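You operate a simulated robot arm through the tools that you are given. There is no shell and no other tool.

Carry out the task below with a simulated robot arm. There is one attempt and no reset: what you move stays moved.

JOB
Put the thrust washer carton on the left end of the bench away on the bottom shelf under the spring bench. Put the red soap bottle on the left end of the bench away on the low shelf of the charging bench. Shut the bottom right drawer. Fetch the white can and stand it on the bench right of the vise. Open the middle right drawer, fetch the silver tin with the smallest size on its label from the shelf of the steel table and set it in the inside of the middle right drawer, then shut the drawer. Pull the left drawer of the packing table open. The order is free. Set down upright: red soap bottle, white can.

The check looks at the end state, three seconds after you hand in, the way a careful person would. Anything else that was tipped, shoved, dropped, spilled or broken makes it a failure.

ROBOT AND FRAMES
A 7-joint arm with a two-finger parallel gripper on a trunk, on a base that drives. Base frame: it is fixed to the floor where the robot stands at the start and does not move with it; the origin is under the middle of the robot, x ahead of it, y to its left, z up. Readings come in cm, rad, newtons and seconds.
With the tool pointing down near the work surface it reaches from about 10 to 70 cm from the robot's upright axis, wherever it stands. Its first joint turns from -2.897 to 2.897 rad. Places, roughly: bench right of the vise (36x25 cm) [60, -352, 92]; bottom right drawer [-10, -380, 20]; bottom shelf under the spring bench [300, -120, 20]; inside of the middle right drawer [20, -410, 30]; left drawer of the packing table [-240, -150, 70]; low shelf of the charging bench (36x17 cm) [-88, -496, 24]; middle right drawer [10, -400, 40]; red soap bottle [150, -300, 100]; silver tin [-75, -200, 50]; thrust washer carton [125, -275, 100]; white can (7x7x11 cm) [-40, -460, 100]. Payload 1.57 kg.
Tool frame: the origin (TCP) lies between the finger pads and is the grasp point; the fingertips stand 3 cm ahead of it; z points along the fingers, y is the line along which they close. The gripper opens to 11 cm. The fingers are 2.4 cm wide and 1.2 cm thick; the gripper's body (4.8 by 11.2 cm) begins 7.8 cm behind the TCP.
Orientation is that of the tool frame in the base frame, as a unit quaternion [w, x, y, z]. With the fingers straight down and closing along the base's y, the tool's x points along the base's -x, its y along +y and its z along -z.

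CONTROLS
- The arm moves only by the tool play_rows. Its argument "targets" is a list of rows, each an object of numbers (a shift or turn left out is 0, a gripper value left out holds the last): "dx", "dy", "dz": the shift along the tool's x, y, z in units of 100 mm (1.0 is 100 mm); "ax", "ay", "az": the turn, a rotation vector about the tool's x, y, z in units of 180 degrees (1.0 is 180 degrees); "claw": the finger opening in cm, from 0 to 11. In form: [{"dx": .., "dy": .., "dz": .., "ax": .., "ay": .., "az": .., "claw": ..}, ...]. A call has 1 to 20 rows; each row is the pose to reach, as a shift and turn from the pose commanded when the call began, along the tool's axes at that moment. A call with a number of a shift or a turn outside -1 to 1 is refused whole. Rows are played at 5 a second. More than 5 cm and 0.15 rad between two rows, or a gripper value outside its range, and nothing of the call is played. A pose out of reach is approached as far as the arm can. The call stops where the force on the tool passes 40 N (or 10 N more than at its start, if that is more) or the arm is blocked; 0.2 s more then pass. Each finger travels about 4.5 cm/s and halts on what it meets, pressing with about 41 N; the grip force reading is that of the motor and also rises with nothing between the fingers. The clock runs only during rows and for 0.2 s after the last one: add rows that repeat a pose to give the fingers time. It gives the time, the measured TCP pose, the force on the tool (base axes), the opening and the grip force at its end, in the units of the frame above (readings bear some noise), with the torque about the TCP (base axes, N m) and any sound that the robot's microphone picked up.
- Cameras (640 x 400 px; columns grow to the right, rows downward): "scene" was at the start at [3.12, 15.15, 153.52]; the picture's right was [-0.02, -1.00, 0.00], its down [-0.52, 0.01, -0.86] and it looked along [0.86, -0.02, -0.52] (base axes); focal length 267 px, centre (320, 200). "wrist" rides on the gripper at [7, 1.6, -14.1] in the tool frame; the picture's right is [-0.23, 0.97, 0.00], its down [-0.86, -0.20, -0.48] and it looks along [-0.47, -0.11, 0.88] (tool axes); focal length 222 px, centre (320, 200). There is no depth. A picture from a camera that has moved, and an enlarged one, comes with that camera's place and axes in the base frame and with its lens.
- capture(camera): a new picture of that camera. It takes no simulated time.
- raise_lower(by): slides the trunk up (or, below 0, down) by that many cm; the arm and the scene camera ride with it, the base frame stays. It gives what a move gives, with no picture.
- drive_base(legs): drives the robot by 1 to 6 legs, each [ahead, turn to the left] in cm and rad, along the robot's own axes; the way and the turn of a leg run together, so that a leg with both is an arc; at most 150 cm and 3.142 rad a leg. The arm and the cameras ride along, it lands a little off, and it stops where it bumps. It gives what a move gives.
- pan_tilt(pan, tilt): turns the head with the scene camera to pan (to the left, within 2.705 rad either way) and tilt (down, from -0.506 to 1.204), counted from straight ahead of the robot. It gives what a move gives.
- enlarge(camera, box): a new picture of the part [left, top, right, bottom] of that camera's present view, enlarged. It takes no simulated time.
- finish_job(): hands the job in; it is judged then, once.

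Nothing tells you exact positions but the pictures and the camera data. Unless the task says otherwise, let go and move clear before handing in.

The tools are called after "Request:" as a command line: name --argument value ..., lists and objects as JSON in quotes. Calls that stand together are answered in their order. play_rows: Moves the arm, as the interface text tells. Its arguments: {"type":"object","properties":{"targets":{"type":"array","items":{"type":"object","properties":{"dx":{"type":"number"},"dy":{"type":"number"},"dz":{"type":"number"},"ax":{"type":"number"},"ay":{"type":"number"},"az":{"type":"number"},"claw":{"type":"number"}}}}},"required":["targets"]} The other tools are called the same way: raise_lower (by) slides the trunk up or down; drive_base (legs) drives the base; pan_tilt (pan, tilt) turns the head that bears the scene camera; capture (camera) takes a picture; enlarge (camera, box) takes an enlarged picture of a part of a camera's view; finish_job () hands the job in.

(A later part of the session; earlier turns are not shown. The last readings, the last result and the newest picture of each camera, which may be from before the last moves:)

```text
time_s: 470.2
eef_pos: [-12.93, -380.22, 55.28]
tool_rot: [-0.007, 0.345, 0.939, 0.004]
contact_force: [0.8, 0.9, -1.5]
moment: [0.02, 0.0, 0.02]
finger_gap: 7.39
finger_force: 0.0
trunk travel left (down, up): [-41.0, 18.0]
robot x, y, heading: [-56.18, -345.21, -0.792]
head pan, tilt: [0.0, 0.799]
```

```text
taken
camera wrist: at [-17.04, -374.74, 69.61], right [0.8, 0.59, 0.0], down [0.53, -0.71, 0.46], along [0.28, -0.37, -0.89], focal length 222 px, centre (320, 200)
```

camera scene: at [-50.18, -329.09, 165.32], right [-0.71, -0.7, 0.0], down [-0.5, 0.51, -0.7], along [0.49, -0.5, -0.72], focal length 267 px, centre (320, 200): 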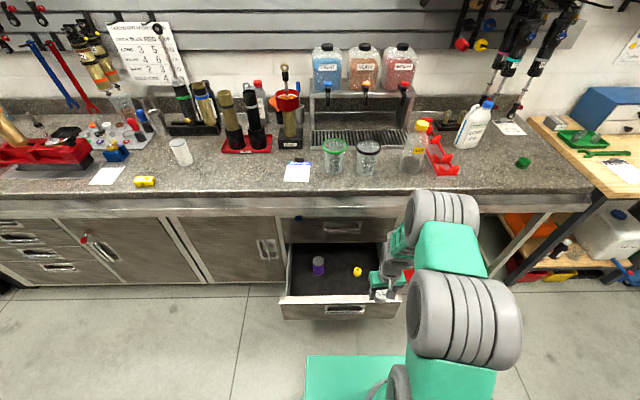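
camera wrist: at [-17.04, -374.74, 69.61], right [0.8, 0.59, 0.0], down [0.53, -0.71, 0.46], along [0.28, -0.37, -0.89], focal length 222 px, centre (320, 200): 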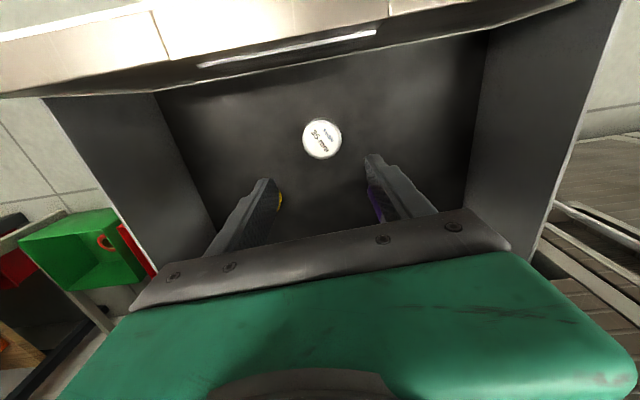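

The 36 mm tin sits flat in the drawer. Now to shut it: raise, back off, pitch the tool forward and close the fingers to push.

Request:
raise_lower --by 18

Request:
drive_base --legs '[[-32, 0]]'

Request:
play_rows --targets '[{"ay": -0.04, "dx": -0.12, "claw": 5}, {"ay": -0.08, "dx": -0.24, "claw": 3}, {"ay": -0.12, "dx": -0.36, "claw": 1}, {"ay": -0.16, "dx": -0.48, "claw": 0}, {"ay": -0.2, "dx": -0.6, "claw": 0}, {"ay": -0.24, "dx": -0.72}, {"ay": -0.28, "dx": -0.84}, {"ay": -0.289, "dx": -0.84}]'

Request:
raise_lower --by -22

Request:
pan_tilt --pan 0.0 --tilt 0.7

Request:
capture --camera "scene"

Request:
enlarge --camera "scene" --box '[250, 150, 430, 290]'

```text
time_s: 472.2
eef_pos: [-12.96, -380.33, 73.36]
tool_rot: [-0.006, 0.345, 0.938, 0.004]
contact_force: [0.6, 0.0, -0.8]
moment: [0.01, 0.0, 0.0]
finger_gap: 7.39
finger_force: 0.0
trunk travel left (down, up): [-59.0, 0.0]
robot x, y, heading: [-55.97, -345.36, -0.791]
head pan, tilt: [0.0, 0.799]
```

```text
time_s: 474.3
eef_pos: [-35.24, -357.84, 73.41]
tool_rot: [-0.006, 0.347, 0.938, 0.004]
contact_force: [-0.2, -0.6, 0.2]
moment: [0.0, -0.01, -0.03]
finger_gap: 7.4
finger_force: 0.0
trunk travel left (down, up): [-59.0, 0.0]
robot x, y, heading: [-77.74, -322.66, -0.795]
head pan, tilt: [0.0, 0.799]
```

```text
time_s: 476.1
eef_pos: [-28.78, -363.43, 73.27]
tool_rot: [0.407, 0.314, 0.845, -0.149]
contact_force: [-0.2, 0.3, -0.4]
moment: [-0.02, 0.03, -0.03]
finger_gap: 0.0
finger_force: 21.1
trunk travel left (down, up): [-59.0, 0.0]
robot x, y, heading: [-78.04, -322.55, -0.796]
head pan, tilt: [0.0, 0.799]
```

```text
time_s: 478.4
eef_pos: [-28.79, -363.32, 51.22]
tool_rot: [0.406, 0.314, 0.845, -0.148]
contact_force: [0.4, 0.4, -0.5]
moment: [0.02, 0.02, 0.0]
finger_gap: 0.0
finger_force: 20.8
trunk travel left (down, up): [-37.0, 22.0]
robot x, y, heading: [-78.11, -323.15, -0.796]
head pan, tilt: [0.0, 0.799]
```

```text
time_s: 479.1
eef_pos: [-28.91, -363.39, 51.29]
tool_rot: [0.406, 0.313, 0.846, -0.148]
contact_force: [-0.7, -0.1, -0.1]
moment: [0.01, -0.01, -0.02]
finger_gap: 0.0
finger_force: 20.8
trunk travel left (down, up): [-37.0, 22.0]
robot x, y, heading: [-78.31, -322.7, -0.799]
head pan, tilt: [0.0, 0.7]
```

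```text
taken
camera scene: at [-65.09, -313.9, 144.15], right [-0.71, -0.7, 0.0], down [-0.45, 0.46, -0.76], along [0.54, -0.55, -0.64], focal length 267 px, centre (320, 200)
```

scene: 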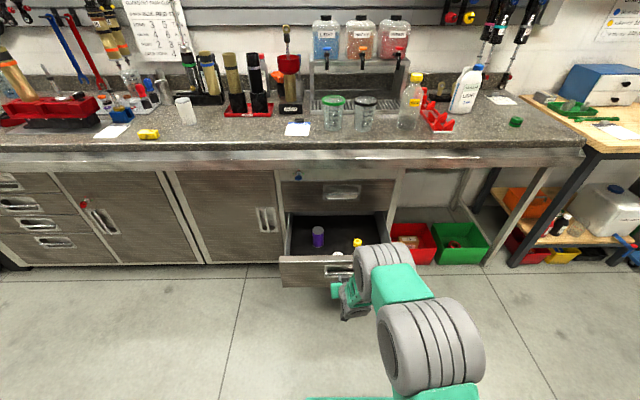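

```text
2.86 times, centred on (340, 220) of scene
camera zoom: at [-65.09, -313.9, 144.15], right [-0.71, -0.7, 0.0], down [-0.45, 0.46, -0.76], along [0.54, -0.55, -0.64], focal length 764 px, centre (263, 143)
```

zoom: 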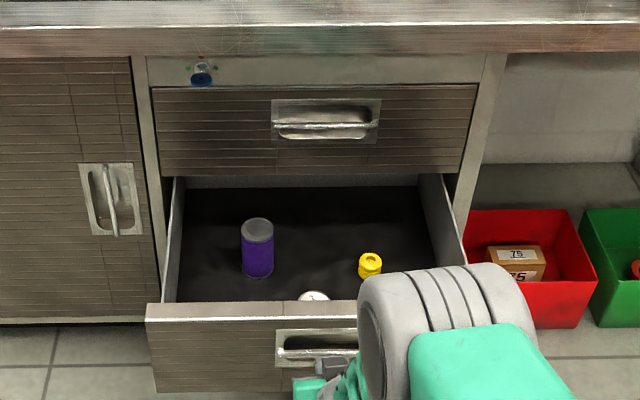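

Fingertips are just in front of the face, above the handle plate. Pushing slowly.

Request:
play_rows --targets '[{"dx": 0.11, "dz": 0.086}, {"dx": -0.01, "dz": 0.245}, {"dx": -0.13, "dz": 0.4}, {"dx": -0.23, "dz": 0.53}, {"dx": -0.3, "dz": 0.62}, {"dx": -0.36, "dz": 0.7}, {"dx": -0.42, "dz": 0.78}, {"dx": -0.48, "dz": 0.86}, {"dx": -0.54, "dz": 0.93}]'

Request:
play_rows --targets '[{"dx": -0.06, "dz": 0.08}, {"dx": -0.12, "dz": 0.16}, {"dx": -0.18, "dz": 0.24}, {"dx": -0.25, "dz": 0.32}, {"dx": -0.31, "dz": 0.39}, {"dx": -0.37, "dz": 0.47}, {"dx": -0.43, "dz": 0.55}, {"dx": -0.49, "dz": 0.63}, {"dx": -0.55, "dz": 0.71}, {"dx": -0.614, "dz": 0.788}]'

Request:
enlarge --camera "scene" --box '[250, 150, 430, 290]'

```text
time_s: 481.1
eef_pos: [-20.68, -370.4, 49.63]
tool_rot: [0.406, 0.314, 0.845, -0.148]
contact_force: [0.4, -0.1, -0.3]
moment: [0.02, -0.01, 0.0]
finger_gap: 0.02
finger_force: 21.0
trunk travel left (down, up): [-37.0, 22.0]
robot x, y, heading: [-77.61, -323.05, -0.798]
head pan, tilt: [0.0, 0.7]
```

```text
time_s: 483.3
eef_pos: [-13.17, -376.72, 49.45]
tool_rot: [0.405, 0.314, 0.846, -0.148]
contact_force: [-0.3, -0.9, -1.1]
moment: [0.1, 0.19, 0.03]
finger_gap: 0.01
finger_force: 21.0
trunk travel left (down, up): [-37.0, 22.0]
robot x, y, heading: [-78.3, -322.95, -0.794]
head pan, tilt: [0.0, 0.7]
```

```text
2.86 times, centred on (340, 220) of scene
camera zoom: at [-65.08, -313.9, 144.15], right [-0.71, -0.7, 0.0], down [-0.45, 0.46, -0.76], along [0.54, -0.55, -0.64], focal length 764 px, centre (263, 143)
```

zoom: 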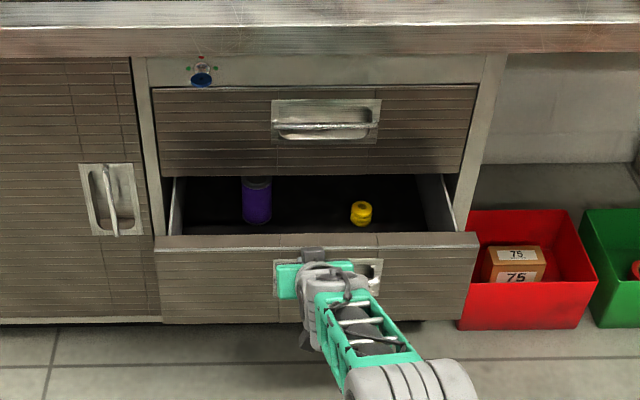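

Request:
drive_base --legs '[[7, 0], [6, 0]]'

Request:
play_rows --targets '[{"dx": -0.06, "dz": 0.08}, {"dx": -0.12, "dz": 0.16}, {"dx": -0.18, "dz": 0.24}, {"dx": -0.25, "dz": 0.32}, {"dx": -0.31, "dz": 0.39}, {"dx": -0.37, "dz": 0.47}]'

Request:
enlarge --camera "scene" --box '[250, 150, 430, 290]'

```text
time_s: 484.9
eef_pos: [-4.15, -386.21, 49.4]
tool_rot: [0.406, 0.315, 0.845, -0.149]
contact_force: [0.3, 0.1, 0.1]
moment: [0.03, -0.01, -0.01]
finger_gap: 0.0
finger_force: 21.5
trunk travel left (down, up): [-37.0, 22.0]
robot x, y, heading: [-69.22, -332.15, -0.795]
head pan, tilt: [0.0, 0.7]
```

```text
time_s: 486.3
eef_pos: [-2.85, -387.38, 49.46]
tool_rot: [0.405, 0.315, 0.846, -0.148]
contact_force: [-1.9, 0.6, -0.8]
moment: [0.03, 0.06, -0.01]
finger_gap: 0.01
finger_force: 22.1
out of reach, approached as far as the arm can: row 3, 4, 5, 6
trunk travel left (down, up): [-37.0, 22.0]
robot x, y, heading: [-68.73, -331.75, -0.794]
head pan, tilt: [0.0, 0.7]
```

```text
2.86 times, centred on (340, 220) of scene
camera zoom: at [-55.97, -323.22, 144.15], right [-0.72, -0.7, 0.0], down [-0.45, 0.46, -0.76], along [0.53, -0.55, -0.64], focal length 764 px, centre (263, 143)
```

zoom: 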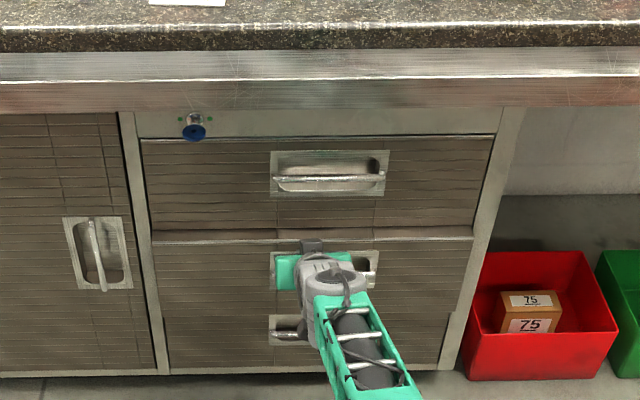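

Request:
drive_base --legs '[[3, 0]]'

Request:
enlarge --camera "scene" --box '[250, 150, 430, 290]'

```text
time_s: 487.2
eef_pos: [-1.04, -389.01, 49.32]
tool_rot: [0.403, 0.314, 0.847, -0.146]
contact_force: [-4.8, 4.7, 4.0]
moment: [-0.02, -0.02, 0.0]
finger_gap: 0.02
finger_force: 21.5
trunk travel left (down, up): [-37.0, 22.0]
robot x, y, heading: [-66.76, -333.95, -0.801]
head pan, tilt: [0.0, 0.7]
stopped in leg 1: the force on the tool passed its limit at 111 N (the readings are from after the stop); the commanded pose is now the measured one
```

```text
2.86 times, centred on (340, 220) of scene
camera zoom: at [-54.15, -325.09, 144.14], right [-0.72, -0.7, 0.0], down [-0.45, 0.46, -0.77], along [0.53, -0.55, -0.64], focal length 764 px, centre (263, 143)
```

zoom: 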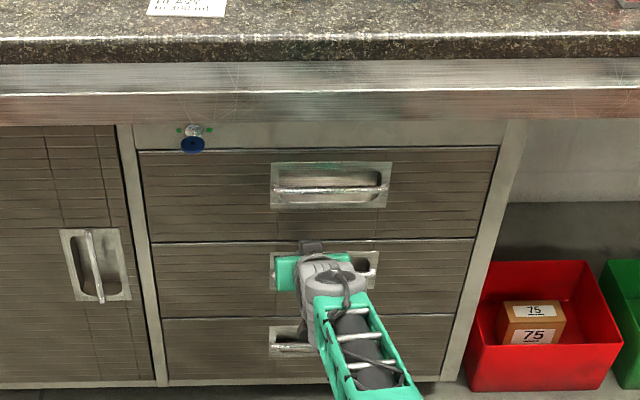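

The drawer hit its stop. Retracting and checking it's flush.

Request:
play_rows --targets '[{"dx": 0.15, "dz": -0.2}, {"dx": 0.31, "dz": -0.39}, {"dx": 0.46, "dz": -0.59}, {"dx": 0.614, "dz": -0.788}]'

Request:
drive_base --legs '[[-15, 0]]'

Request:
pan_tilt --pan 0.0 --tilt 0.6

Request:
enlarge --camera "scene" --box '[250, 130, 430, 270]'

```text
time_s: 488.2
eef_pos: [-8.46, -382.47, 49.36]
tool_rot: [0.402, 0.315, 0.847, -0.147]
contact_force: [-0.2, 0.9, -0.3]
moment: [-0.01, -0.05, 0.01]
finger_gap: 0.0
finger_force: 21.3
out of reach, approached as far as the arm can: row 1
trunk travel left (down, up): [-37.0, 22.0]
robot x, y, heading: [-67.13, -333.71, -0.796]
head pan, tilt: [0.0, 0.7]
```

```text
time_s: 489.6
eef_pos: [-18.8, -371.76, 49.6]
tool_rot: [0.403, 0.315, 0.847, -0.147]
contact_force: [-0.8, -0.5, -0.5]
moment: [0.0, 0.02, 0.02]
finger_gap: 0.02
finger_force: 21.4
trunk travel left (down, up): [-37.0, 22.0]
robot x, y, heading: [-77.33, -323.41, -0.796]
head pan, tilt: [0.0, 0.7]
```

```text
time_s: 490.2
eef_pos: [-18.94, -371.79, 49.59]
tool_rot: [0.403, 0.314, 0.847, -0.147]
contact_force: [0.1, -0.3, 0.1]
moment: [-0.02, 0.0, 0.0]
finger_gap: 0.0
finger_force: 21.3
trunk travel left (down, up): [-37.0, 22.0]
robot x, y, heading: [-77.86, -323.29, -0.795]
head pan, tilt: [0.0, 0.6]
```

```text
2.86 times, centred on (340, 200) of scene
camera zoom: at [-64.39, -314.61, 145.01], right [-0.71, -0.7, 0.0], down [-0.4, 0.4, -0.82], along [0.58, -0.59, -0.57], focal length 764 px, centre (263, 200)
```

zoom: 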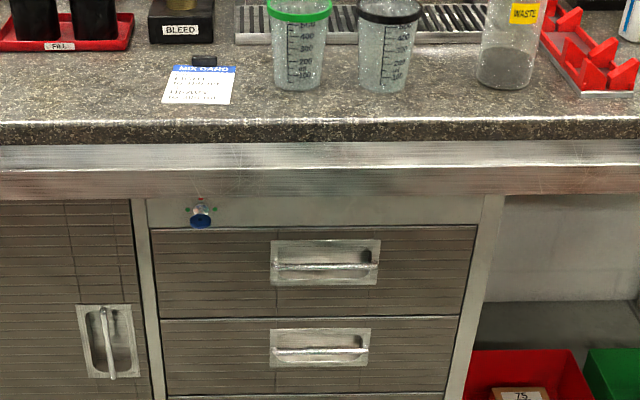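

The middle drawer is shut. Last job: the packing table's left drawer. I'll drive around the steel table's left end into the other aisle.

Request:
raise_lower --by 20

Request:
drive_base --legs '[[0, 1.58], [120, 0], [113, 0], [0, 1.571], [85, 0], [80, 0]]'

Request:
pan_tilt --pan 0.9 --tilt 0.5

Request:
capture --camera "scene"

Request:
pan_tilt --pan 1.6 --tilt 0.5

Request:
capture --camera "scene"

```text
time_s: 492.4
eef_pos: [-18.84, -371.76, 69.64]
tool_rot: [0.403, 0.314, 0.847, -0.147]
contact_force: [-0.9, 0.2, -0.3]
moment: [-0.02, 0.0, -0.01]
finger_gap: 0.0
finger_force: 20.9
trunk travel left (down, up): [-57.0, 2.0]
robot x, y, heading: [-77.47, -323.16, -0.794]
head pan, tilt: [0.0, 0.6]
```

```text
time_s: 519.5
eef_pos: [-78.1, 8.0, 69.7]
tool_rot: [-0.152, 0.842, -0.326, -0.401]
contact_force: [0.3, 0.6, -0.6]
moment: [0.0, 0.01, 0.0]
finger_gap: 0.0
finger_force: 21.2
trunk travel left (down, up): [-57.0, 2.0]
robot x, y, heading: [-20.58, -42.36, 2.315]
head pan, tilt: [0.0, 0.6]
```

```text
time_s: 520.7
eef_pos: [-78.19, 8.07, 69.66]
tool_rot: [-0.152, 0.842, -0.326, -0.401]
contact_force: [0.4, -0.4, 0.2]
moment: [-0.01, 0.01, 0.0]
finger_gap: 0.02
finger_force: 21.3
trunk travel left (down, up): [-57.0, 2.0]
robot x, y, heading: [-20.83, -42.0, 2.321]
head pan, tilt: [0.901, 0.499]
```

```text
taken
camera scene: at [-36.98, -57.82, 165.92], right [-0.08, 1.0, 0.0], down [0.48, 0.04, -0.88], along [-0.88, -0.07, -0.48], focal length 267 px, centre (320, 200)
```

scene: 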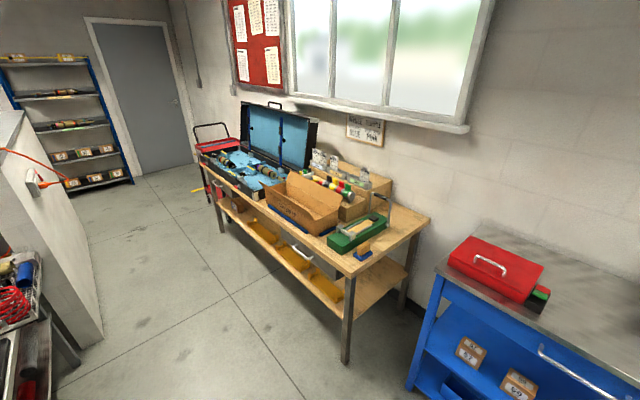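

```text
time_s: 521.7
eef_pos: [-78.02, 8.04, 69.63]
tool_rot: [-0.153, 0.842, -0.327, -0.401]
contact_force: [0.4, 0.6, 0.2]
moment: [0.01, 0.02, -0.02]
finger_gap: 0.0
finger_force: 21.3
trunk travel left (down, up): [-57.0, 2.0]
robot x, y, heading: [-20.83, -42.17, 2.317]
head pan, tilt: [1.6, 0.499]
```

```text
taken
camera scene: at [-34.4, -63.5, 165.92], right [-0.7, 0.71, 0.0], down [0.34, 0.34, -0.88], along [-0.63, -0.62, -0.48], focal length 267 px, centre (320, 200)
```

scene: 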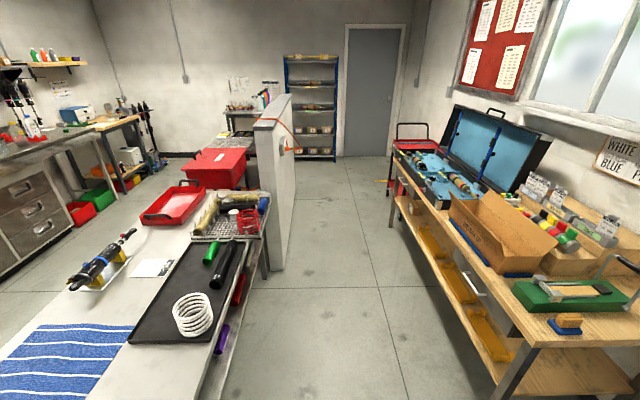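

I'm in the aisle between the steel and packing tables. I'll turn along it and drive toward the packing table's left drawer.

Request:
drive_base --legs '[[0, 1.609], [100, 0], [80, 0]]'

Request:
pan_tilt --pan -1.0 --tilt 0.6

Request:
capture --camera "scene"

```text
time_s: 534.6
eef_pos: [-198.8, -223.77, 69.46]
tool_rot: [0.178, 0.824, 0.372, -0.389]
contact_force: [0.0, 0.4, -0.2]
moment: [0.0, -0.01, 0.02]
finger_gap: 0.0
finger_force: 21.5
trunk travel left (down, up): [-57.0, 2.0]
robot x, y, heading: [-149.54, -165.52, -2.38]
head pan, tilt: [1.6, 0.499]
```

```text
time_s: 536.9
eef_pos: [-198.73, -223.67, 69.47]
tool_rot: [0.178, 0.824, 0.371, -0.39]
contact_force: [-0.1, 0.3, -0.3]
moment: [-0.01, 0.0, 0.0]
finger_gap: 0.02
finger_force: 21.1
trunk travel left (down, up): [-57.0, 2.0]
robot x, y, heading: [-149.63, -165.54, -2.382]
head pan, tilt: [-1.0, 0.6]
```

```text
taken
camera scene: at [-142.9, -170.87, 165.01], right [0.24, 0.97, 0.0], down [0.55, -0.13, -0.83], along [-0.8, 0.2, -0.56], focal length 267 px, centre (320, 200)
```

scene: 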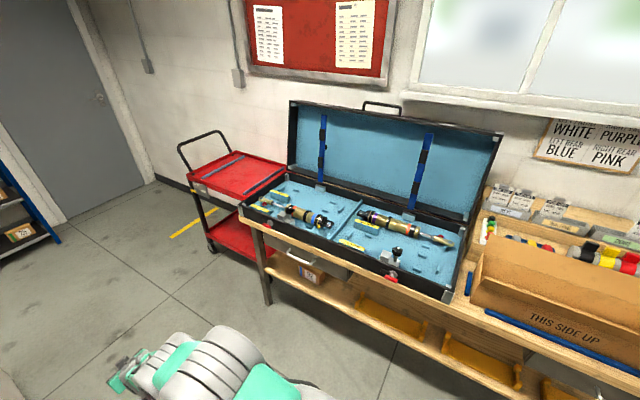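

The left drawer's handle is at about p≈275, q≈-54, z≈68. I'll tuck the arm with the tool down so I can turn to face it without touching the table.

Request:
play_rows --targets '[{"ay": 0.04, "dx": 0.08, "dz": -0.1}, {"ay": 0.08, "dx": 0.16, "dz": -0.2}, {"ay": 0.12, "dx": 0.24, "dz": -0.3}, {"ay": 0.16, "dx": 0.32, "dz": -0.4}, {"ay": 0.2, "dx": 0.4, "dz": -0.5}, {"ay": 0.24, "dx": 0.48, "dz": -0.6}, {"ay": 0.28, "dx": 0.56, "dz": -0.7}, {"ay": 0.289, "dx": 0.614, "dz": -0.788}]'

Request:
play_rows --targets '[{"dx": 0.33, "dz": -0.2}, {"dx": 0.66, "dz": -0.4}, {"dx": 1.0, "dz": -0.6}]'

Request:
play_rows --targets '[{"dx": 0.33}, {"dx": 0.66}, {"dx": 1.0}]'

```text
time_s: 538.7
eef_pos: [-192.09, -216.18, 69.74]
tool_rot: [-0.003, 0.911, 0.412, 0.012]
contact_force: [0.1, -0.9, -0.7]
moment: [0.06, 0.02, -0.01]
finger_gap: 0.01
finger_force: 21.4
trunk travel left (down, up): [-57.0, 2.0]
robot x, y, heading: [-149.68, -165.45, -2.382]
head pan, tilt: [-1.0, 0.6]
```

```text
time_s: 539.5
eef_pos: [-185.7, -208.87, 76.07]
tool_rot: [-0.002, 0.912, 0.411, 0.01]
contact_force: [0.0, 0.2, -0.5]
moment: [-0.04, -0.02, -0.02]
finger_gap: 0.0
finger_force: 21.3
trunk travel left (down, up): [-57.0, 2.0]
robot x, y, heading: [-149.61, -165.82, -2.379]
head pan, tilt: [-1.0, 0.6]
```

```text
time_s: 540.3
eef_pos: [-179.09, -201.38, 76.24]
tool_rot: [-0.001, 0.912, 0.411, 0.01]
contact_force: [-0.7, 0.4, -0.1]
moment: [0.04, 0.0, 0.01]
finger_gap: 0.01
finger_force: 21.1
trunk travel left (down, up): [-57.0, 2.0]
robot x, y, heading: [-149.49, -165.69, -2.38]
head pan, tilt: [-1.0, 0.6]
```

Request:
drive_base --legs '[[0, 0.13], [53, 0], [0, -1.677]]'

Request:
pan_tilt --pan 0.0 --tilt 0.8

Request:
capture --camera "scene"

Request:
capture --camera "wrist"

```text
time_s: 548.0
eef_pos: [-218.57, -177.36, 76.14]
tool_rot: [0.005, 0.94, -0.34, 0.009]
contact_force: [0.3, 0.3, -0.6]
moment: [0.02, -0.02, 0.03]
finger_gap: 0.0
finger_force: 21.0
trunk travel left (down, up): [-57.0, 2.0]
robot x, y, heading: [-180.54, -204.87, 2.36]
head pan, tilt: [-1.0, 0.6]
```

```text
time_s: 549.3
eef_pos: [-218.53, -177.3, 76.22]
tool_rot: [0.006, 0.94, -0.341, 0.009]
contact_force: [0.5, 0.0, -0.2]
moment: [0.01, 0.02, 0.01]
finger_gap: 0.01
finger_force: 21.4
trunk travel left (down, up): [-57.0, 2.0]
robot x, y, heading: [-180.83, -204.63, 2.367]
head pan, tilt: [0.0, 0.799]
```

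```text
taken
camera scene: at [-193.04, -214.36, 163.33], right [0.7, 0.71, 0.0], down [0.51, -0.51, -0.7], along [-0.49, 0.49, -0.72], focal length 267 px, centre (320, 200)
```

scene: 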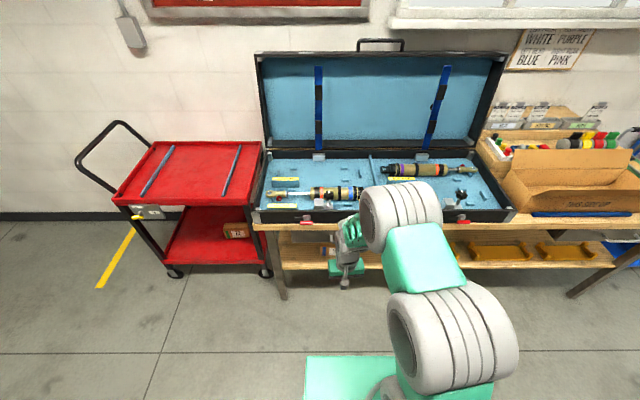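

```text
taken
camera wrist: at [-214.34, -182.92, 90.56], right [-0.8, -0.6, 0.0], down [-0.54, 0.71, 0.46], along [-0.28, 0.37, -0.89], focal length 222 px, centre (320, 200)
```

wrist: 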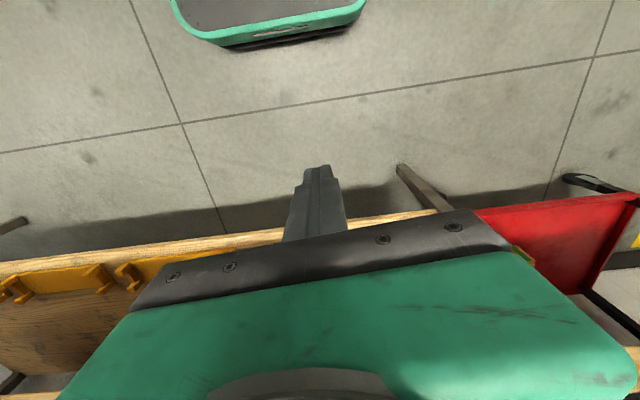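

Request:
enlarge --camera "scene" --box '[240, 200, 420, 310]'

Request:
drive_base --legs '[[-8, 0]]'

Request:
raise_lower --by -30

Request:
pan_tilt --pan 0.0 --tilt 0.7

Request:
capture --camera "scene"

Request:
enlarge --camera "scene" --box '[240, 150, 420, 260]'

```text
3.56 times, centred on (330, 255) of scene
camera zoom: at [-193.04, -214.36, 163.33], right [0.7, 0.71, 0.0], down [0.51, -0.51, -0.7], along [-0.49, 0.49, -0.72], focal length 951 px, centre (284, 4)
```

zoom: 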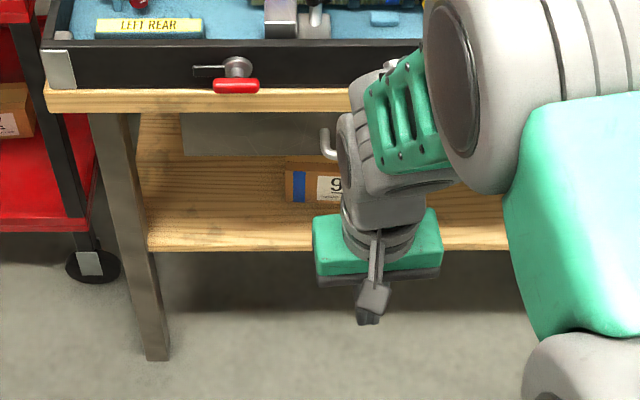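

```text
time_s: 550.2
eef_pos: [-215.96, -179.96, 76.24]
tool_rot: [0.007, 0.94, -0.34, 0.01]
contact_force: [-1.0, 0.6, -0.2]
moment: [-0.06, -0.04, 0.04]
finger_gap: 0.0
finger_force: 21.9
trunk travel left (down, up): [-57.0, 2.0]
robot x, y, heading: [-178.36, -207.27, 2.362]
head pan, tilt: [0.0, 0.799]
stopped in leg 1: the robot was blocked; the commanded pose is now the measured one
```

```text
time_s: 553.2
eef_pos: [-216.0, -179.98, 46.23]
tool_rot: [0.005, 0.94, -0.34, 0.009]
contact_force: [0.3, 0.5, 0.7]
moment: [0.0, -0.01, 0.01]
finger_gap: 0.01
finger_force: 21.3
trunk travel left (down, up): [-27.0, 32.0]
robot x, y, heading: [-177.95, -207.39, 2.364]
head pan, tilt: [0.0, 0.799]
```

```text
time_s: 553.9
eef_pos: [-215.96, -180.09, 46.24]
tool_rot: [0.006, 0.941, -0.34, 0.009]
contact_force: [0.2, 0.5, -0.4]
moment: [0.01, -0.01, -0.05]
finger_gap: 0.0
finger_force: 21.6
trunk travel left (down, up): [-27.0, 32.0]
robot x, y, heading: [-178.36, -207.18, 2.361]
head pan, tilt: [0.0, 0.7]
```

```text
taken
camera scene: at [-190.75, -216.64, 134.15], right [0.7, 0.71, 0.0], down [0.46, -0.45, -0.76], along [-0.54, 0.54, -0.64], focal length 267 px, centre (320, 200)
```

scene: 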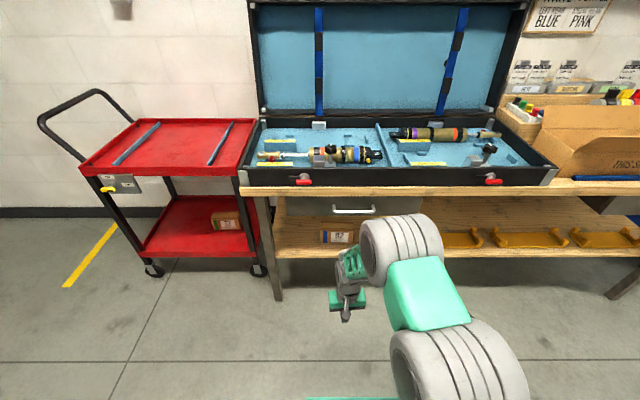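

```text
3.56 times, centred on (330, 205) of scene
camera zoom: at [-190.75, -216.64, 134.15], right [0.7, 0.71, 0.0], down [0.46, -0.45, -0.76], along [-0.54, 0.54, -0.64], focal length 951 px, centre (284, 182)
```

zoom: 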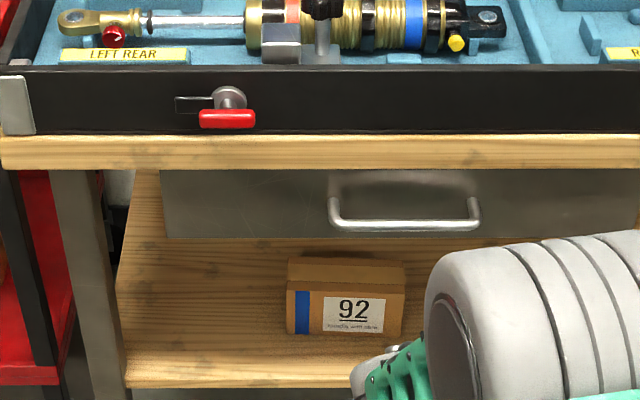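

Backing bumped the half-wall lightly, so I have limited room behind; I'll pull mainly with the arm. The bail handle bar is at p≈276, q≈-52, z≈69. Setting the tool pose: extend, pitch forward, then roll 90°.

Request:
raise_lower --by 26

Request:
play_rows --targets '[{"dx": -0.33, "az": 0.01}, {"dx": -0.66, "az": 0.02}, {"dx": -1.0, "az": 0.029}]'

Request:
play_rows --targets '[{"ay": -0.04, "dx": -0.08}, {"ay": -0.08, "dx": -0.16}, {"ay": -0.12, "dx": -0.24}, {"ay": -0.16, "dx": -0.32}, {"ay": -0.2, "dx": -0.4}, {"ay": -0.24, "dx": -0.48}, {"ay": -0.28, "dx": -0.54}, {"ay": -0.3, "dx": -0.54}]'

Request:
capture --camera "scene"

```text
time_s: 556.5
eef_pos: [-215.95, -180.06, 72.19]
tool_rot: [0.006, 0.941, -0.339, 0.009]
contact_force: [0.2, -0.2, 0.2]
moment: [-0.01, -0.03, 0.0]
finger_gap: 0.01
finger_force: 21.8
trunk travel left (down, up): [-53.0, 6.0]
robot x, y, heading: [-177.99, -207.44, 2.364]
head pan, tilt: [0.0, 0.7]
```

```text
time_s: 557.3
eef_pos: [-223.65, -173.53, 72.18]
tool_rot: [0.004, 0.924, -0.383, 0.01]
contact_force: [-0.3, -0.2, -0.2]
moment: [-0.01, 0.03, 0.01]
finger_gap: 0.02
finger_force: 21.4
trunk travel left (down, up): [-53.0, 6.0]
robot x, y, heading: [-178.4, -207.29, 2.357]
head pan, tilt: [0.0, 0.7]
```

```text
time_s: 559.1
eef_pos: [-227.57, -169.66, 72.05]
tool_rot: [-0.168, 0.828, -0.343, -0.411]
contact_force: [0.0, -0.6, 0.2]
moment: [0.0, 0.05, 0.04]
finger_gap: 0.0
finger_force: 21.0
trunk travel left (down, up): [-53.0, 6.0]
robot x, y, heading: [-178.01, -207.4, 2.364]
head pan, tilt: [0.0, 0.7]
```

```text
taken
camera scene: at [-190.76, -216.64, 160.15], right [0.7, 0.71, 0.0], down [0.46, -0.45, -0.76], along [-0.54, 0.54, -0.64], focal length 267 px, centre (320, 200)
```

scene: 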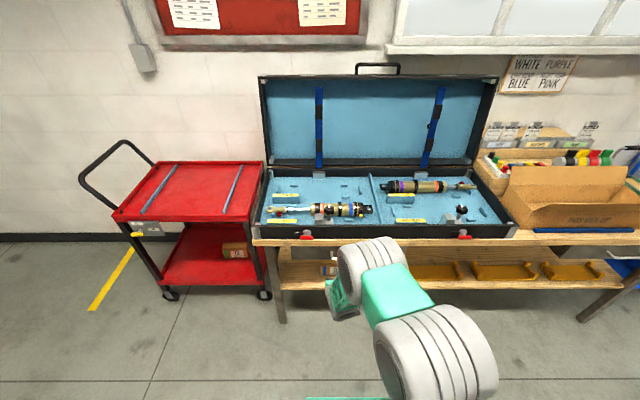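

Request:
play_rows --targets '[{"az": 0.0455, "claw": 1}, {"az": 0.091, "claw": 2}, {"az": 0.1364, "claw": 3}, {"az": 0.1818, "claw": 4}, {"az": 0.2273, "claw": 4}, {"az": 0.2727}, {"az": 0.3182}, {"az": 0.3636}, {"az": 0.4091}, {"az": 0.4545}, {"az": 0.5}]'

Request:
capture --camera "wrist"

Request:
capture --camera "scene"

```text
time_s: 561.5
eef_pos: [-227.47, -169.84, 71.88]
tool_rot: [-0.172, -0.342, 0.828, 0.41]
contact_force: [0.4, 0.4, 0.6]
moment: [0.0, 0.02, 0.04]
finger_gap: 4.01
finger_force: 0.1
trunk travel left (down, up): [-53.0, 6.0]
robot x, y, heading: [-178.48, -207.07, 2.363]
head pan, tilt: [0.0, 0.7]
```

```text
taken
camera wrist: at [-225.07, -181.96, 81.82], right [-0.25, 0.58, 0.77], down [0.96, 0.25, 0.13], along [-0.12, 0.78, -0.62], focal length 222 px, centre (320, 200)
```

wrist: 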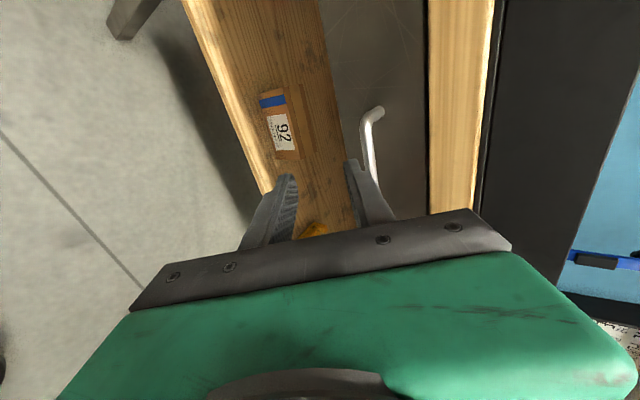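

```text
taken
camera scene: at [-190.76, -216.64, 160.15], right [0.7, 0.71, 0.0], down [0.46, -0.45, -0.76], along [-0.54, 0.54, -0.64], focal length 267 px, centre (320, 200)
```

scene: 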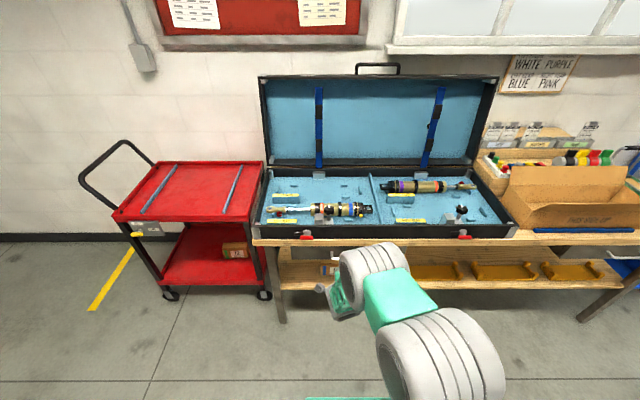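

Request:
play_rows --targets '[{"dx": -0.25, "claw": 5}, {"dx": -0.5, "claw": 5}, {"dx": -0.5, "dy": 0.13, "dz": 0.19}, {"dx": -0.5, "dy": 0.26, "dz": 0.38}]'

Request:
capture --camera "wrist"

Request:
enlarge --camera "wrist" --box '[260, 60, 440, 220]'

```text
time_s: 562.5
eef_pos: [-227.15, -163.14, 71.66]
tool_rot: [-0.17, -0.343, 0.828, 0.409]
contact_force: [-0.3, -0.6, 0.7]
moment: [0.01, 0.0, 0.0]
finger_gap: 4.99
finger_force: 0.1
trunk travel left (down, up): [-53.0, 6.0]
robot x, y, heading: [-178.42, -207.24, 2.362]
head pan, tilt: [0.0, 0.7]
```

```text
taken
camera wrist: at [-224.68, -175.3, 81.48], right [-0.26, 0.58, 0.77], down [0.96, 0.25, 0.13], along [-0.12, 0.78, -0.62], focal length 222 px, centre (320, 200)
```

wrist: 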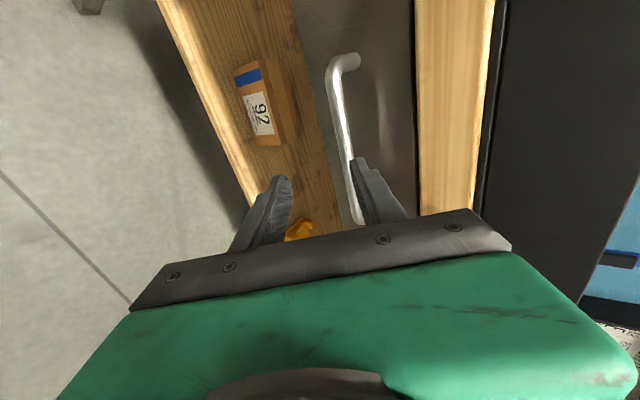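

```text
2.50 times, centred on (350, 140) of wrist
camera zoom: at [-224.68, -175.3, 81.48], right [-0.26, 0.58, 0.77], down [0.96, 0.25, 0.13], along [-0.12, 0.78, -0.62], focal length 555 px, centre (245, 350)
```

zoom: 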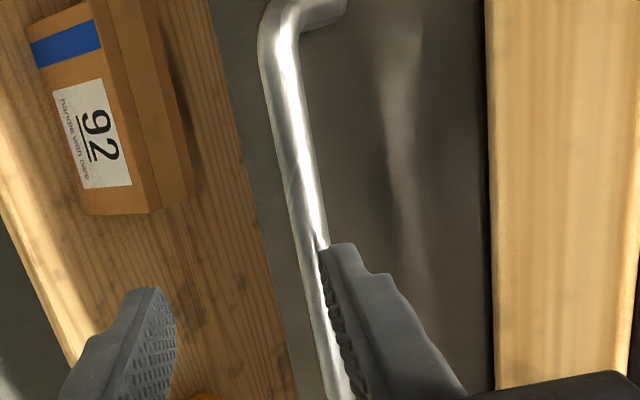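

Handle bar refined to q≈-53.3, z≈69.4. Advancing the fingers around it.

Request:
play_rows --targets '[{"dy": 0.08, "dz": 0.15}, {"dy": 0.16, "dz": 0.3}, {"dy": 0.23, "dz": 0.43}]'

Request:
capture --camera "wrist"

```text
time_s: 563.4
eef_pos: [-229.91, -160.24, 71.15]
tool_rot: [-0.17, -0.343, 0.828, 0.41]
contact_force: [33.7, -32.3, 34.4]
moment: [1.41, 1.43, 0.09]
finger_gap: 4.89
finger_force: 0.1
trunk travel left (down, up): [-53.0, 6.0]
robot x, y, heading: [-178.34, -207.21, 2.363]
head pan, tilt: [0.0, 0.7]
stopped in row 3: the force on the tool passed its limit at 52 N (the readings are from after the stop); the commanded pose is now the measured one
```

```text
taken
camera wrist: at [-227.5, -172.51, 80.98], right [-0.26, 0.58, 0.77], down [0.96, 0.25, 0.13], along [-0.12, 0.78, -0.62], focal length 222 px, centre (320, 200)
```

wrist: 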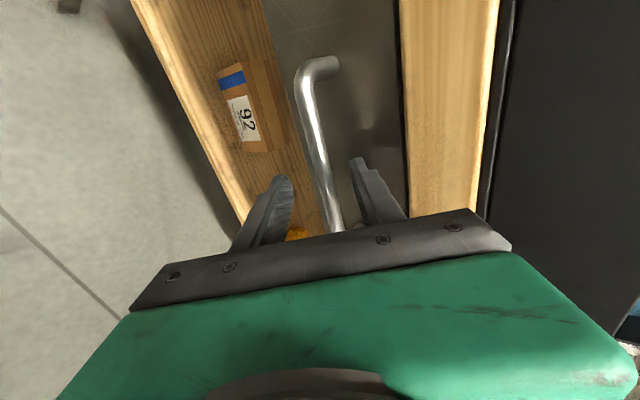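

The upper fingertip touched the drawer face; the bar now lies between the fingers. I'll ease back slightly and close.

Request:
play_rows --targets '[{"dz": -0.04}, {"dz": -0.04, "claw": 4}, {"dz": -0.04, "claw": 3}, {"dz": -0.04, "claw": 2}, {"dz": -0.04, "claw": 1}, {"dz": -0.04, "claw": 0.3}, {"dz": -0.04, "claw": 0.3}, {"dz": -0.04, "claw": 0.3}]'

Request:
capture --camera "wrist"

```text
time_s: 565.2
eef_pos: [-230.07, -160.01, 71.16]
tool_rot: [-0.171, -0.343, 0.827, 0.41]
contact_force: [-2.7, 3.8, 16.1]
moment: [0.15, 0.09, -0.04]
finger_gap: 1.66
finger_force: 7.8
trunk travel left (down, up): [-53.0, 6.0]
robot x, y, heading: [-178.13, -207.51, 2.358]
head pan, tilt: [0.0, 0.7]
```

```text
taken
camera wrist: at [-227.65, -172.3, 81.05], right [-0.26, 0.58, 0.77], down [0.96, 0.25, 0.13], along [-0.12, 0.78, -0.62], focal length 222 px, centre (320, 200)
```

wrist: 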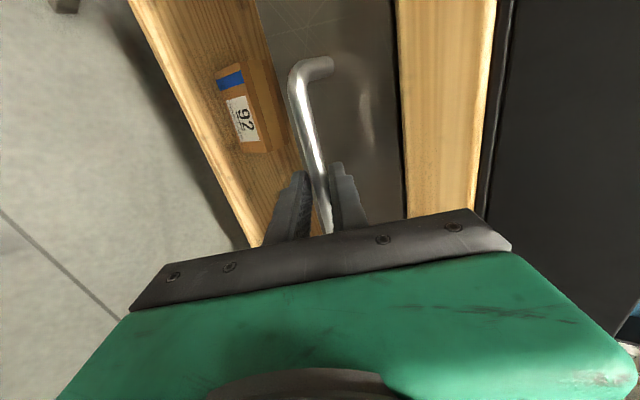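

Request:
play_rows --targets '[{"claw": 0.3}, {"claw": 0.3}, {"claw": 0.3}]'

Request:
enlarge --camera "wrist" --box '[240, 60, 400, 240]'

```text
time_s: 566.0
eef_pos: [-229.86, -160.21, 71.03]
tool_rot: [-0.17, -0.344, 0.829, 0.408]
contact_force: [-5.3, 4.0, 7.4]
moment: [-0.65, -0.62, 0.0]
finger_gap: 1.48
finger_force: 6.3
trunk travel left (down, up): [-53.0, 6.0]
robot x, y, heading: [-178.25, -207.15, 2.362]
head pan, tilt: [0.0, 0.7]
```

```text
2.22 times, centred on (320, 150) of wrist
camera zoom: at [-227.57, -172.42, 80.88], right [-0.26, 0.58, 0.77], down [0.96, 0.25, 0.13], along [-0.12, 0.77, -0.62], focal length 494 px, centre (320, 311)
```

zoom: 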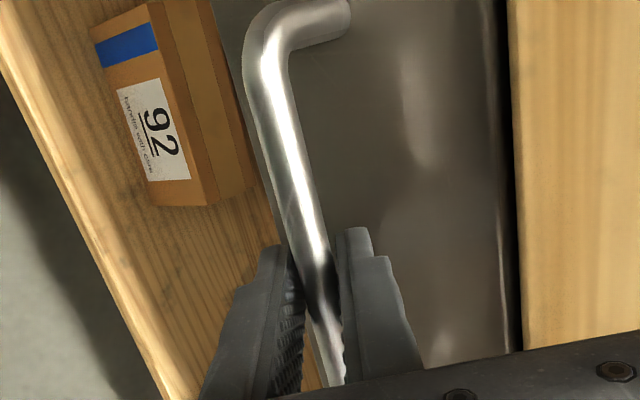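

The bar is between the fingers. Pulling straight back slowly.

Request:
play_rows --targets '[{"dy": -0.03, "dz": -0.04, "claw": 0.3}, {"dy": -0.09, "dz": -0.12}, {"dy": -0.15, "dz": -0.2}, {"dy": -0.21, "dz": -0.28}, {"dy": -0.27, "dz": -0.36}, {"dy": -0.33, "dz": -0.44}, {"dy": -0.4, "dz": -0.52}]'

Request:
capture --camera "wrist"

Request:
capture --camera "scene"

```text
time_s: 567.6
eef_pos: [-225.33, -164.78, 71.01]
tool_rot: [-0.17, -0.343, 0.829, 0.408]
contact_force: [1.6, 1.0, 12.2]
moment: [-0.05, 0.01, 0.11]
finger_gap: 1.18
finger_force: 29.2
trunk travel left (down, up): [-53.0, 6.0]
robot x, y, heading: [-178.1, -207.15, 2.361]
head pan, tilt: [0.0, 0.7]
```

```text
taken
camera wrist: at [-222.91, -177.02, 80.92], right [-0.26, 0.58, 0.77], down [0.96, 0.25, 0.13], along [-0.12, 0.77, -0.62], focal length 222 px, centre (320, 200)
```

wrist: 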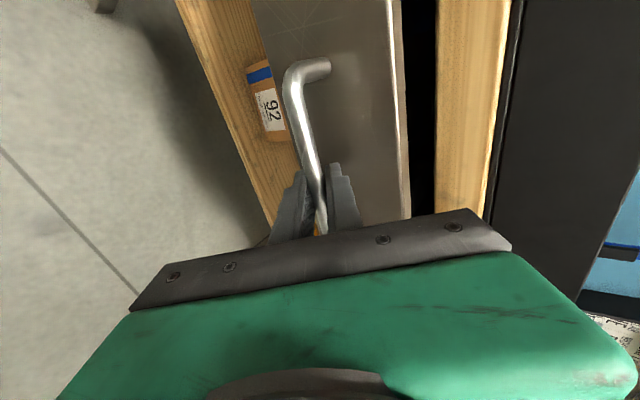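

```text
taken
camera scene: at [-190.63, -216.71, 160.16], right [0.7, 0.71, 0.0], down [0.46, -0.45, -0.77], along [-0.54, 0.54, -0.64], focal length 267 px, centre (320, 200)
```

scene: 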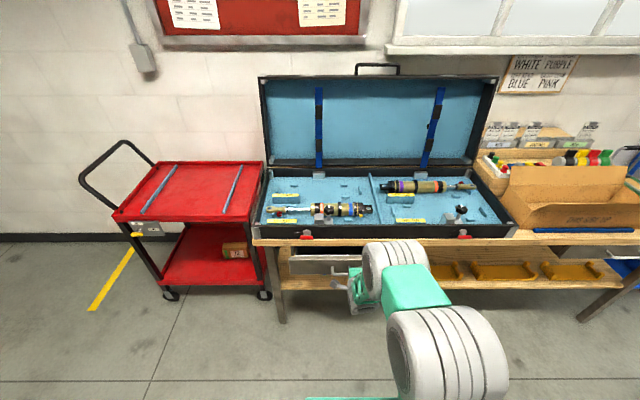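

The drawer is coming out. Continuing to pull.

Request:
play_rows --targets '[{"dy": -0.06, "dz": -0.08}, {"dy": -0.12, "dz": -0.16}, {"dy": -0.18, "dz": -0.24}, {"dy": -0.24, "dz": -0.32}, {"dy": -0.3, "dz": -0.4}, {"dy": -0.36, "dz": -0.48}, {"dy": -0.42, "dz": -0.56}, {"dy": -0.48, "dz": -0.64}]'

Request:
capture --camera "wrist"

```text
time_s: 569.4
eef_pos: [-219.67, -170.48, 70.93]
tool_rot: [-0.169, -0.344, 0.829, 0.408]
contact_force: [7.5, 6.6, 4.2]
moment: [-0.1, 0.13, 0.24]
finger_gap: 1.18
finger_force: 28.6
trunk travel left (down, up): [-53.0, 6.0]
robot x, y, heading: [-178.26, -207.47, 2.36]
head pan, tilt: [0.0, 0.7]
```

```text
taken
camera wrist: at [-217.23, -182.62, 80.95], right [-0.26, 0.58, 0.77], down [0.96, 0.25, 0.13], along [-0.12, 0.77, -0.62], focal length 222 px, centre (320, 200)
```

wrist: 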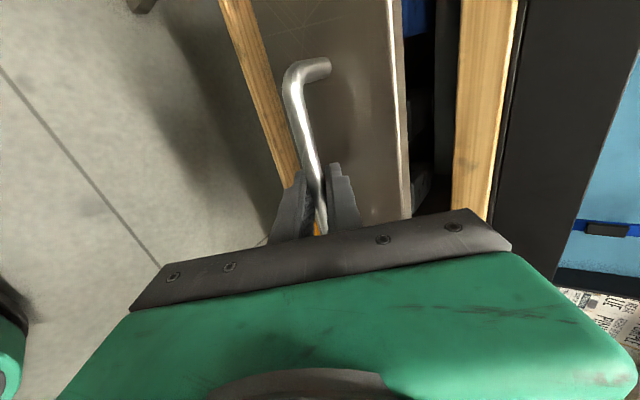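

Request:
play_rows --targets '[{"dy": -0.06, "dz": -0.08}, {"dy": -0.12, "dz": -0.16}, {"dy": -0.18, "dz": -0.24}, {"dy": -0.24, "dz": -0.32}, {"dy": -0.3, "dz": -0.4}, {"dy": -0.36, "dz": -0.48}, {"dy": -0.42, "dz": -0.56}, {"dy": -0.48, "dz": -0.64}]'

Request:
capture --camera "wrist"

Request:
capture --camera "scene"

```text
time_s: 571.2
eef_pos: [-213.95, -176.1, 70.95]
tool_rot: [-0.169, -0.344, 0.83, 0.406]
contact_force: [12.9, 12.1, -11.9]
moment: [0.2, -0.2, -0.22]
finger_gap: 1.14
finger_force: 29.4
trunk travel left (down, up): [-53.0, 6.0]
robot x, y, heading: [-178.26, -207.22, 2.365]
head pan, tilt: [0.0, 0.7]
```

```text
taken
camera wrist: at [-211.51, -188.24, 80.99], right [-0.26, 0.58, 0.77], down [0.96, 0.25, 0.13], along [-0.12, 0.77, -0.62], focal length 222 px, centre (320, 200)
```

wrist: 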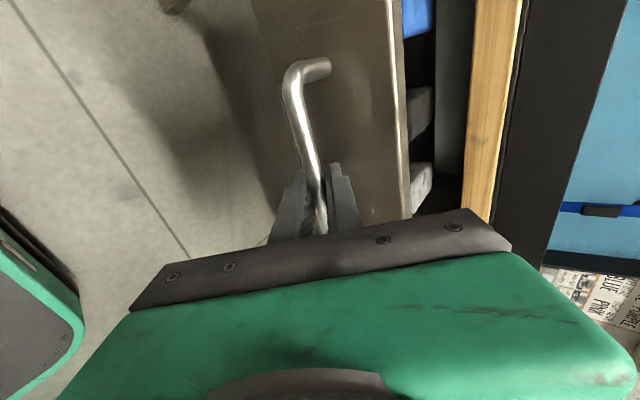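

```text
taken
camera scene: at [-190.66, -216.49, 160.16], right [0.7, 0.71, 0.0], down [0.46, -0.45, -0.76], along [-0.54, 0.54, -0.64], focal length 267 px, centre (320, 200)
```

scene: 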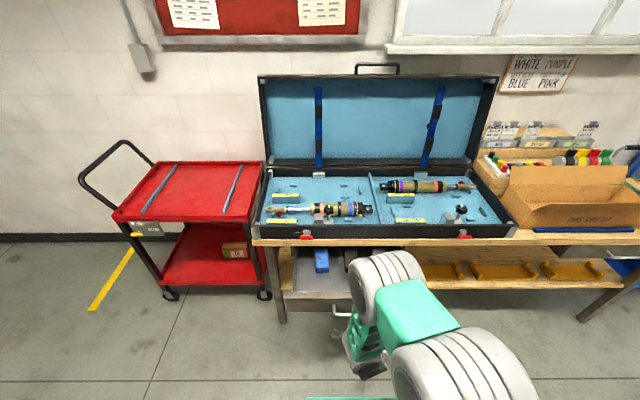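

Request:
play_rows --targets '[{"dy": -0.06, "dz": -0.08}, {"dy": -0.12, "dz": -0.16}, {"dy": -0.18, "dz": -0.24}, {"dy": -0.24, "dz": -0.32}, {"dy": -0.3, "dz": -0.4}]'

Request:
capture --camera "wrist"

Request:
capture --camera "scene"

```text
time_s: 572.3
eef_pos: [-211.15, -178.86, 70.96]
tool_rot: [-0.169, -0.34, 0.831, 0.408]
contact_force: [2.0, 0.6, -15.3]
moment: [0.64, -0.66, -0.28]
finger_gap: 1.18
finger_force: 29.8
trunk travel left (down, up): [-53.0, 6.0]
robot x, y, heading: [-178.22, -207.49, 2.361]
head pan, tilt: [0.0, 0.7]
stopped in row 5: the force on the tool passed its limit at 54 N (the readings are from after the stop); the commanded pose is now the measured one
```

```text
taken
camera wrist: at [-208.86, -191.07, 81.1], right [-0.25, 0.59, 0.77], down [0.96, 0.24, 0.13], along [-0.11, 0.77, -0.62], focal length 222 px, centre (320, 200)
```

wrist: 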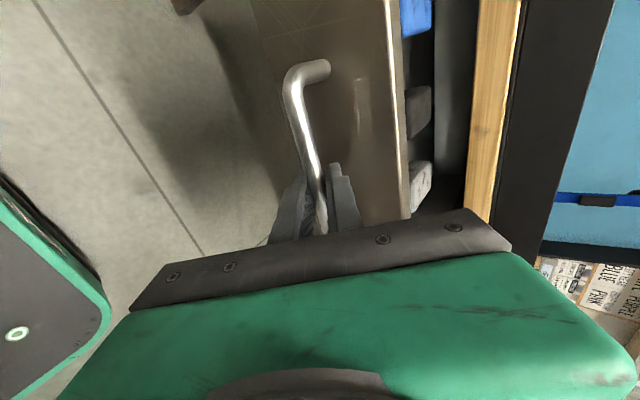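

```text
taken
camera scene: at [-190.79, -216.57, 160.16], right [0.7, 0.71, 0.0], down [0.46, -0.45, -0.76], along [-0.54, 0.54, -0.64], focal length 267 px, centre (320, 200)
```

scene: 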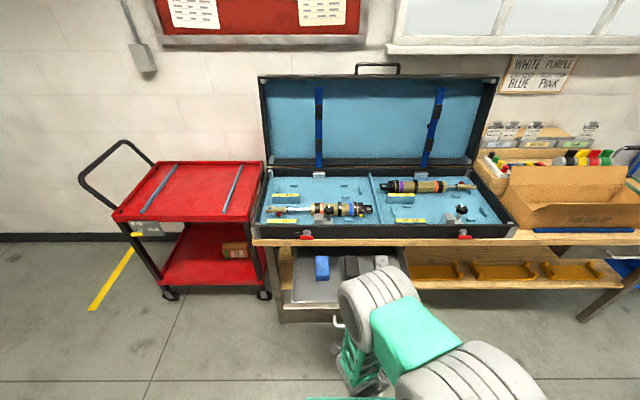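

Request:
play_rows --targets '[{"dy": -0.04, "dz": -0.05}, {"dy": -0.08, "dz": -0.1}, {"dy": -0.12, "dz": -0.16}]'

```text
time_s: 572.6
eef_pos: [-211.28, -178.86, 71.23]
tool_rot: [-0.17, -0.334, 0.833, 0.407]
contact_force: [1.0, 0.7, -22.3]
moment: [0.4, -0.5, 0.29]
finger_gap: 1.21
finger_force: 29.4
trunk travel left (down, up): [-53.0, 6.0]
robot x, y, heading: [-178.17, -207.07, 2.355]
head pan, tilt: [0.0, 0.7]
stopped in row 1: the force on the tool passed its limit at 46 N (the readings are from after the stop); the commanded pose is now the measured one
```

That is the drawer's end stop: it's open about 26 cm. Releasing the handle and backing off along the tool axis.

Request:
play_rows --targets '[{"claw": 2}, {"claw": 3}, {"claw": 4}, {"claw": 4.5}, {"claw": 4.5}]'

Request:
play_rows --targets '[{"dz": -0.1}, {"dz": -0.2}, {"dz": -0.3}, {"dz": -0.4}, {"dz": -0.5}]'

Request:
capture --camera "wrist"

```text
time_s: 573.8
eef_pos: [-211.26, -178.91, 71.35]
tool_rot: [-0.171, -0.334, 0.832, 0.409]
contact_force: [1.1, -0.4, 0.3]
moment: [0.05, 0.02, -0.01]
finger_gap: 4.52
finger_force: 0.1
trunk travel left (down, up): [-53.0, 6.0]
robot x, y, heading: [-178.06, -207.05, 2.357]
head pan, tilt: [0.0, 0.7]
```

```text
time_s: 574.5
eef_pos: [-213.2, -178.25, 74.32]
tool_rot: [-0.189, -0.314, 0.825, 0.43]
contact_force: [1.4, -0.6, -6.3]
moment: [-0.02, -0.17, 0.02]
finger_gap: 5.07
finger_force: 3.3
trunk travel left (down, up): [-53.0, 6.0]
robot x, y, heading: [-177.99, -207.04, 2.359]
head pan, tilt: [0.0, 0.7]
stopped in row 3: the force on the tool passed its limit at 55 N (the readings are from after the stop); the commanded pose is now the measured one
```

```text
taken
camera wrist: at [-210.52, -190.68, 83.77], right [-0.18, 0.58, 0.8], down [0.98, 0.21, 0.07], along [-0.13, 0.79, -0.6], focal length 222 px, centre (320, 200)
```

wrist: 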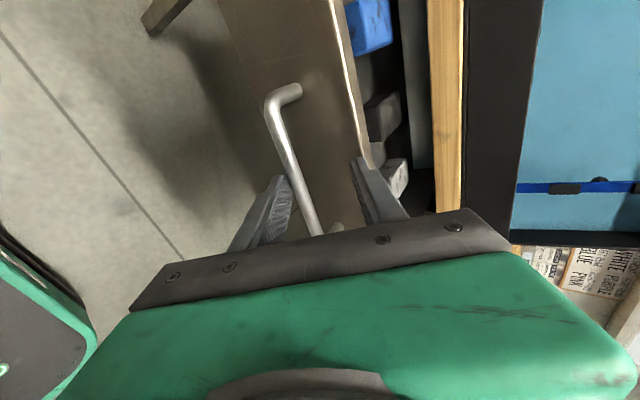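

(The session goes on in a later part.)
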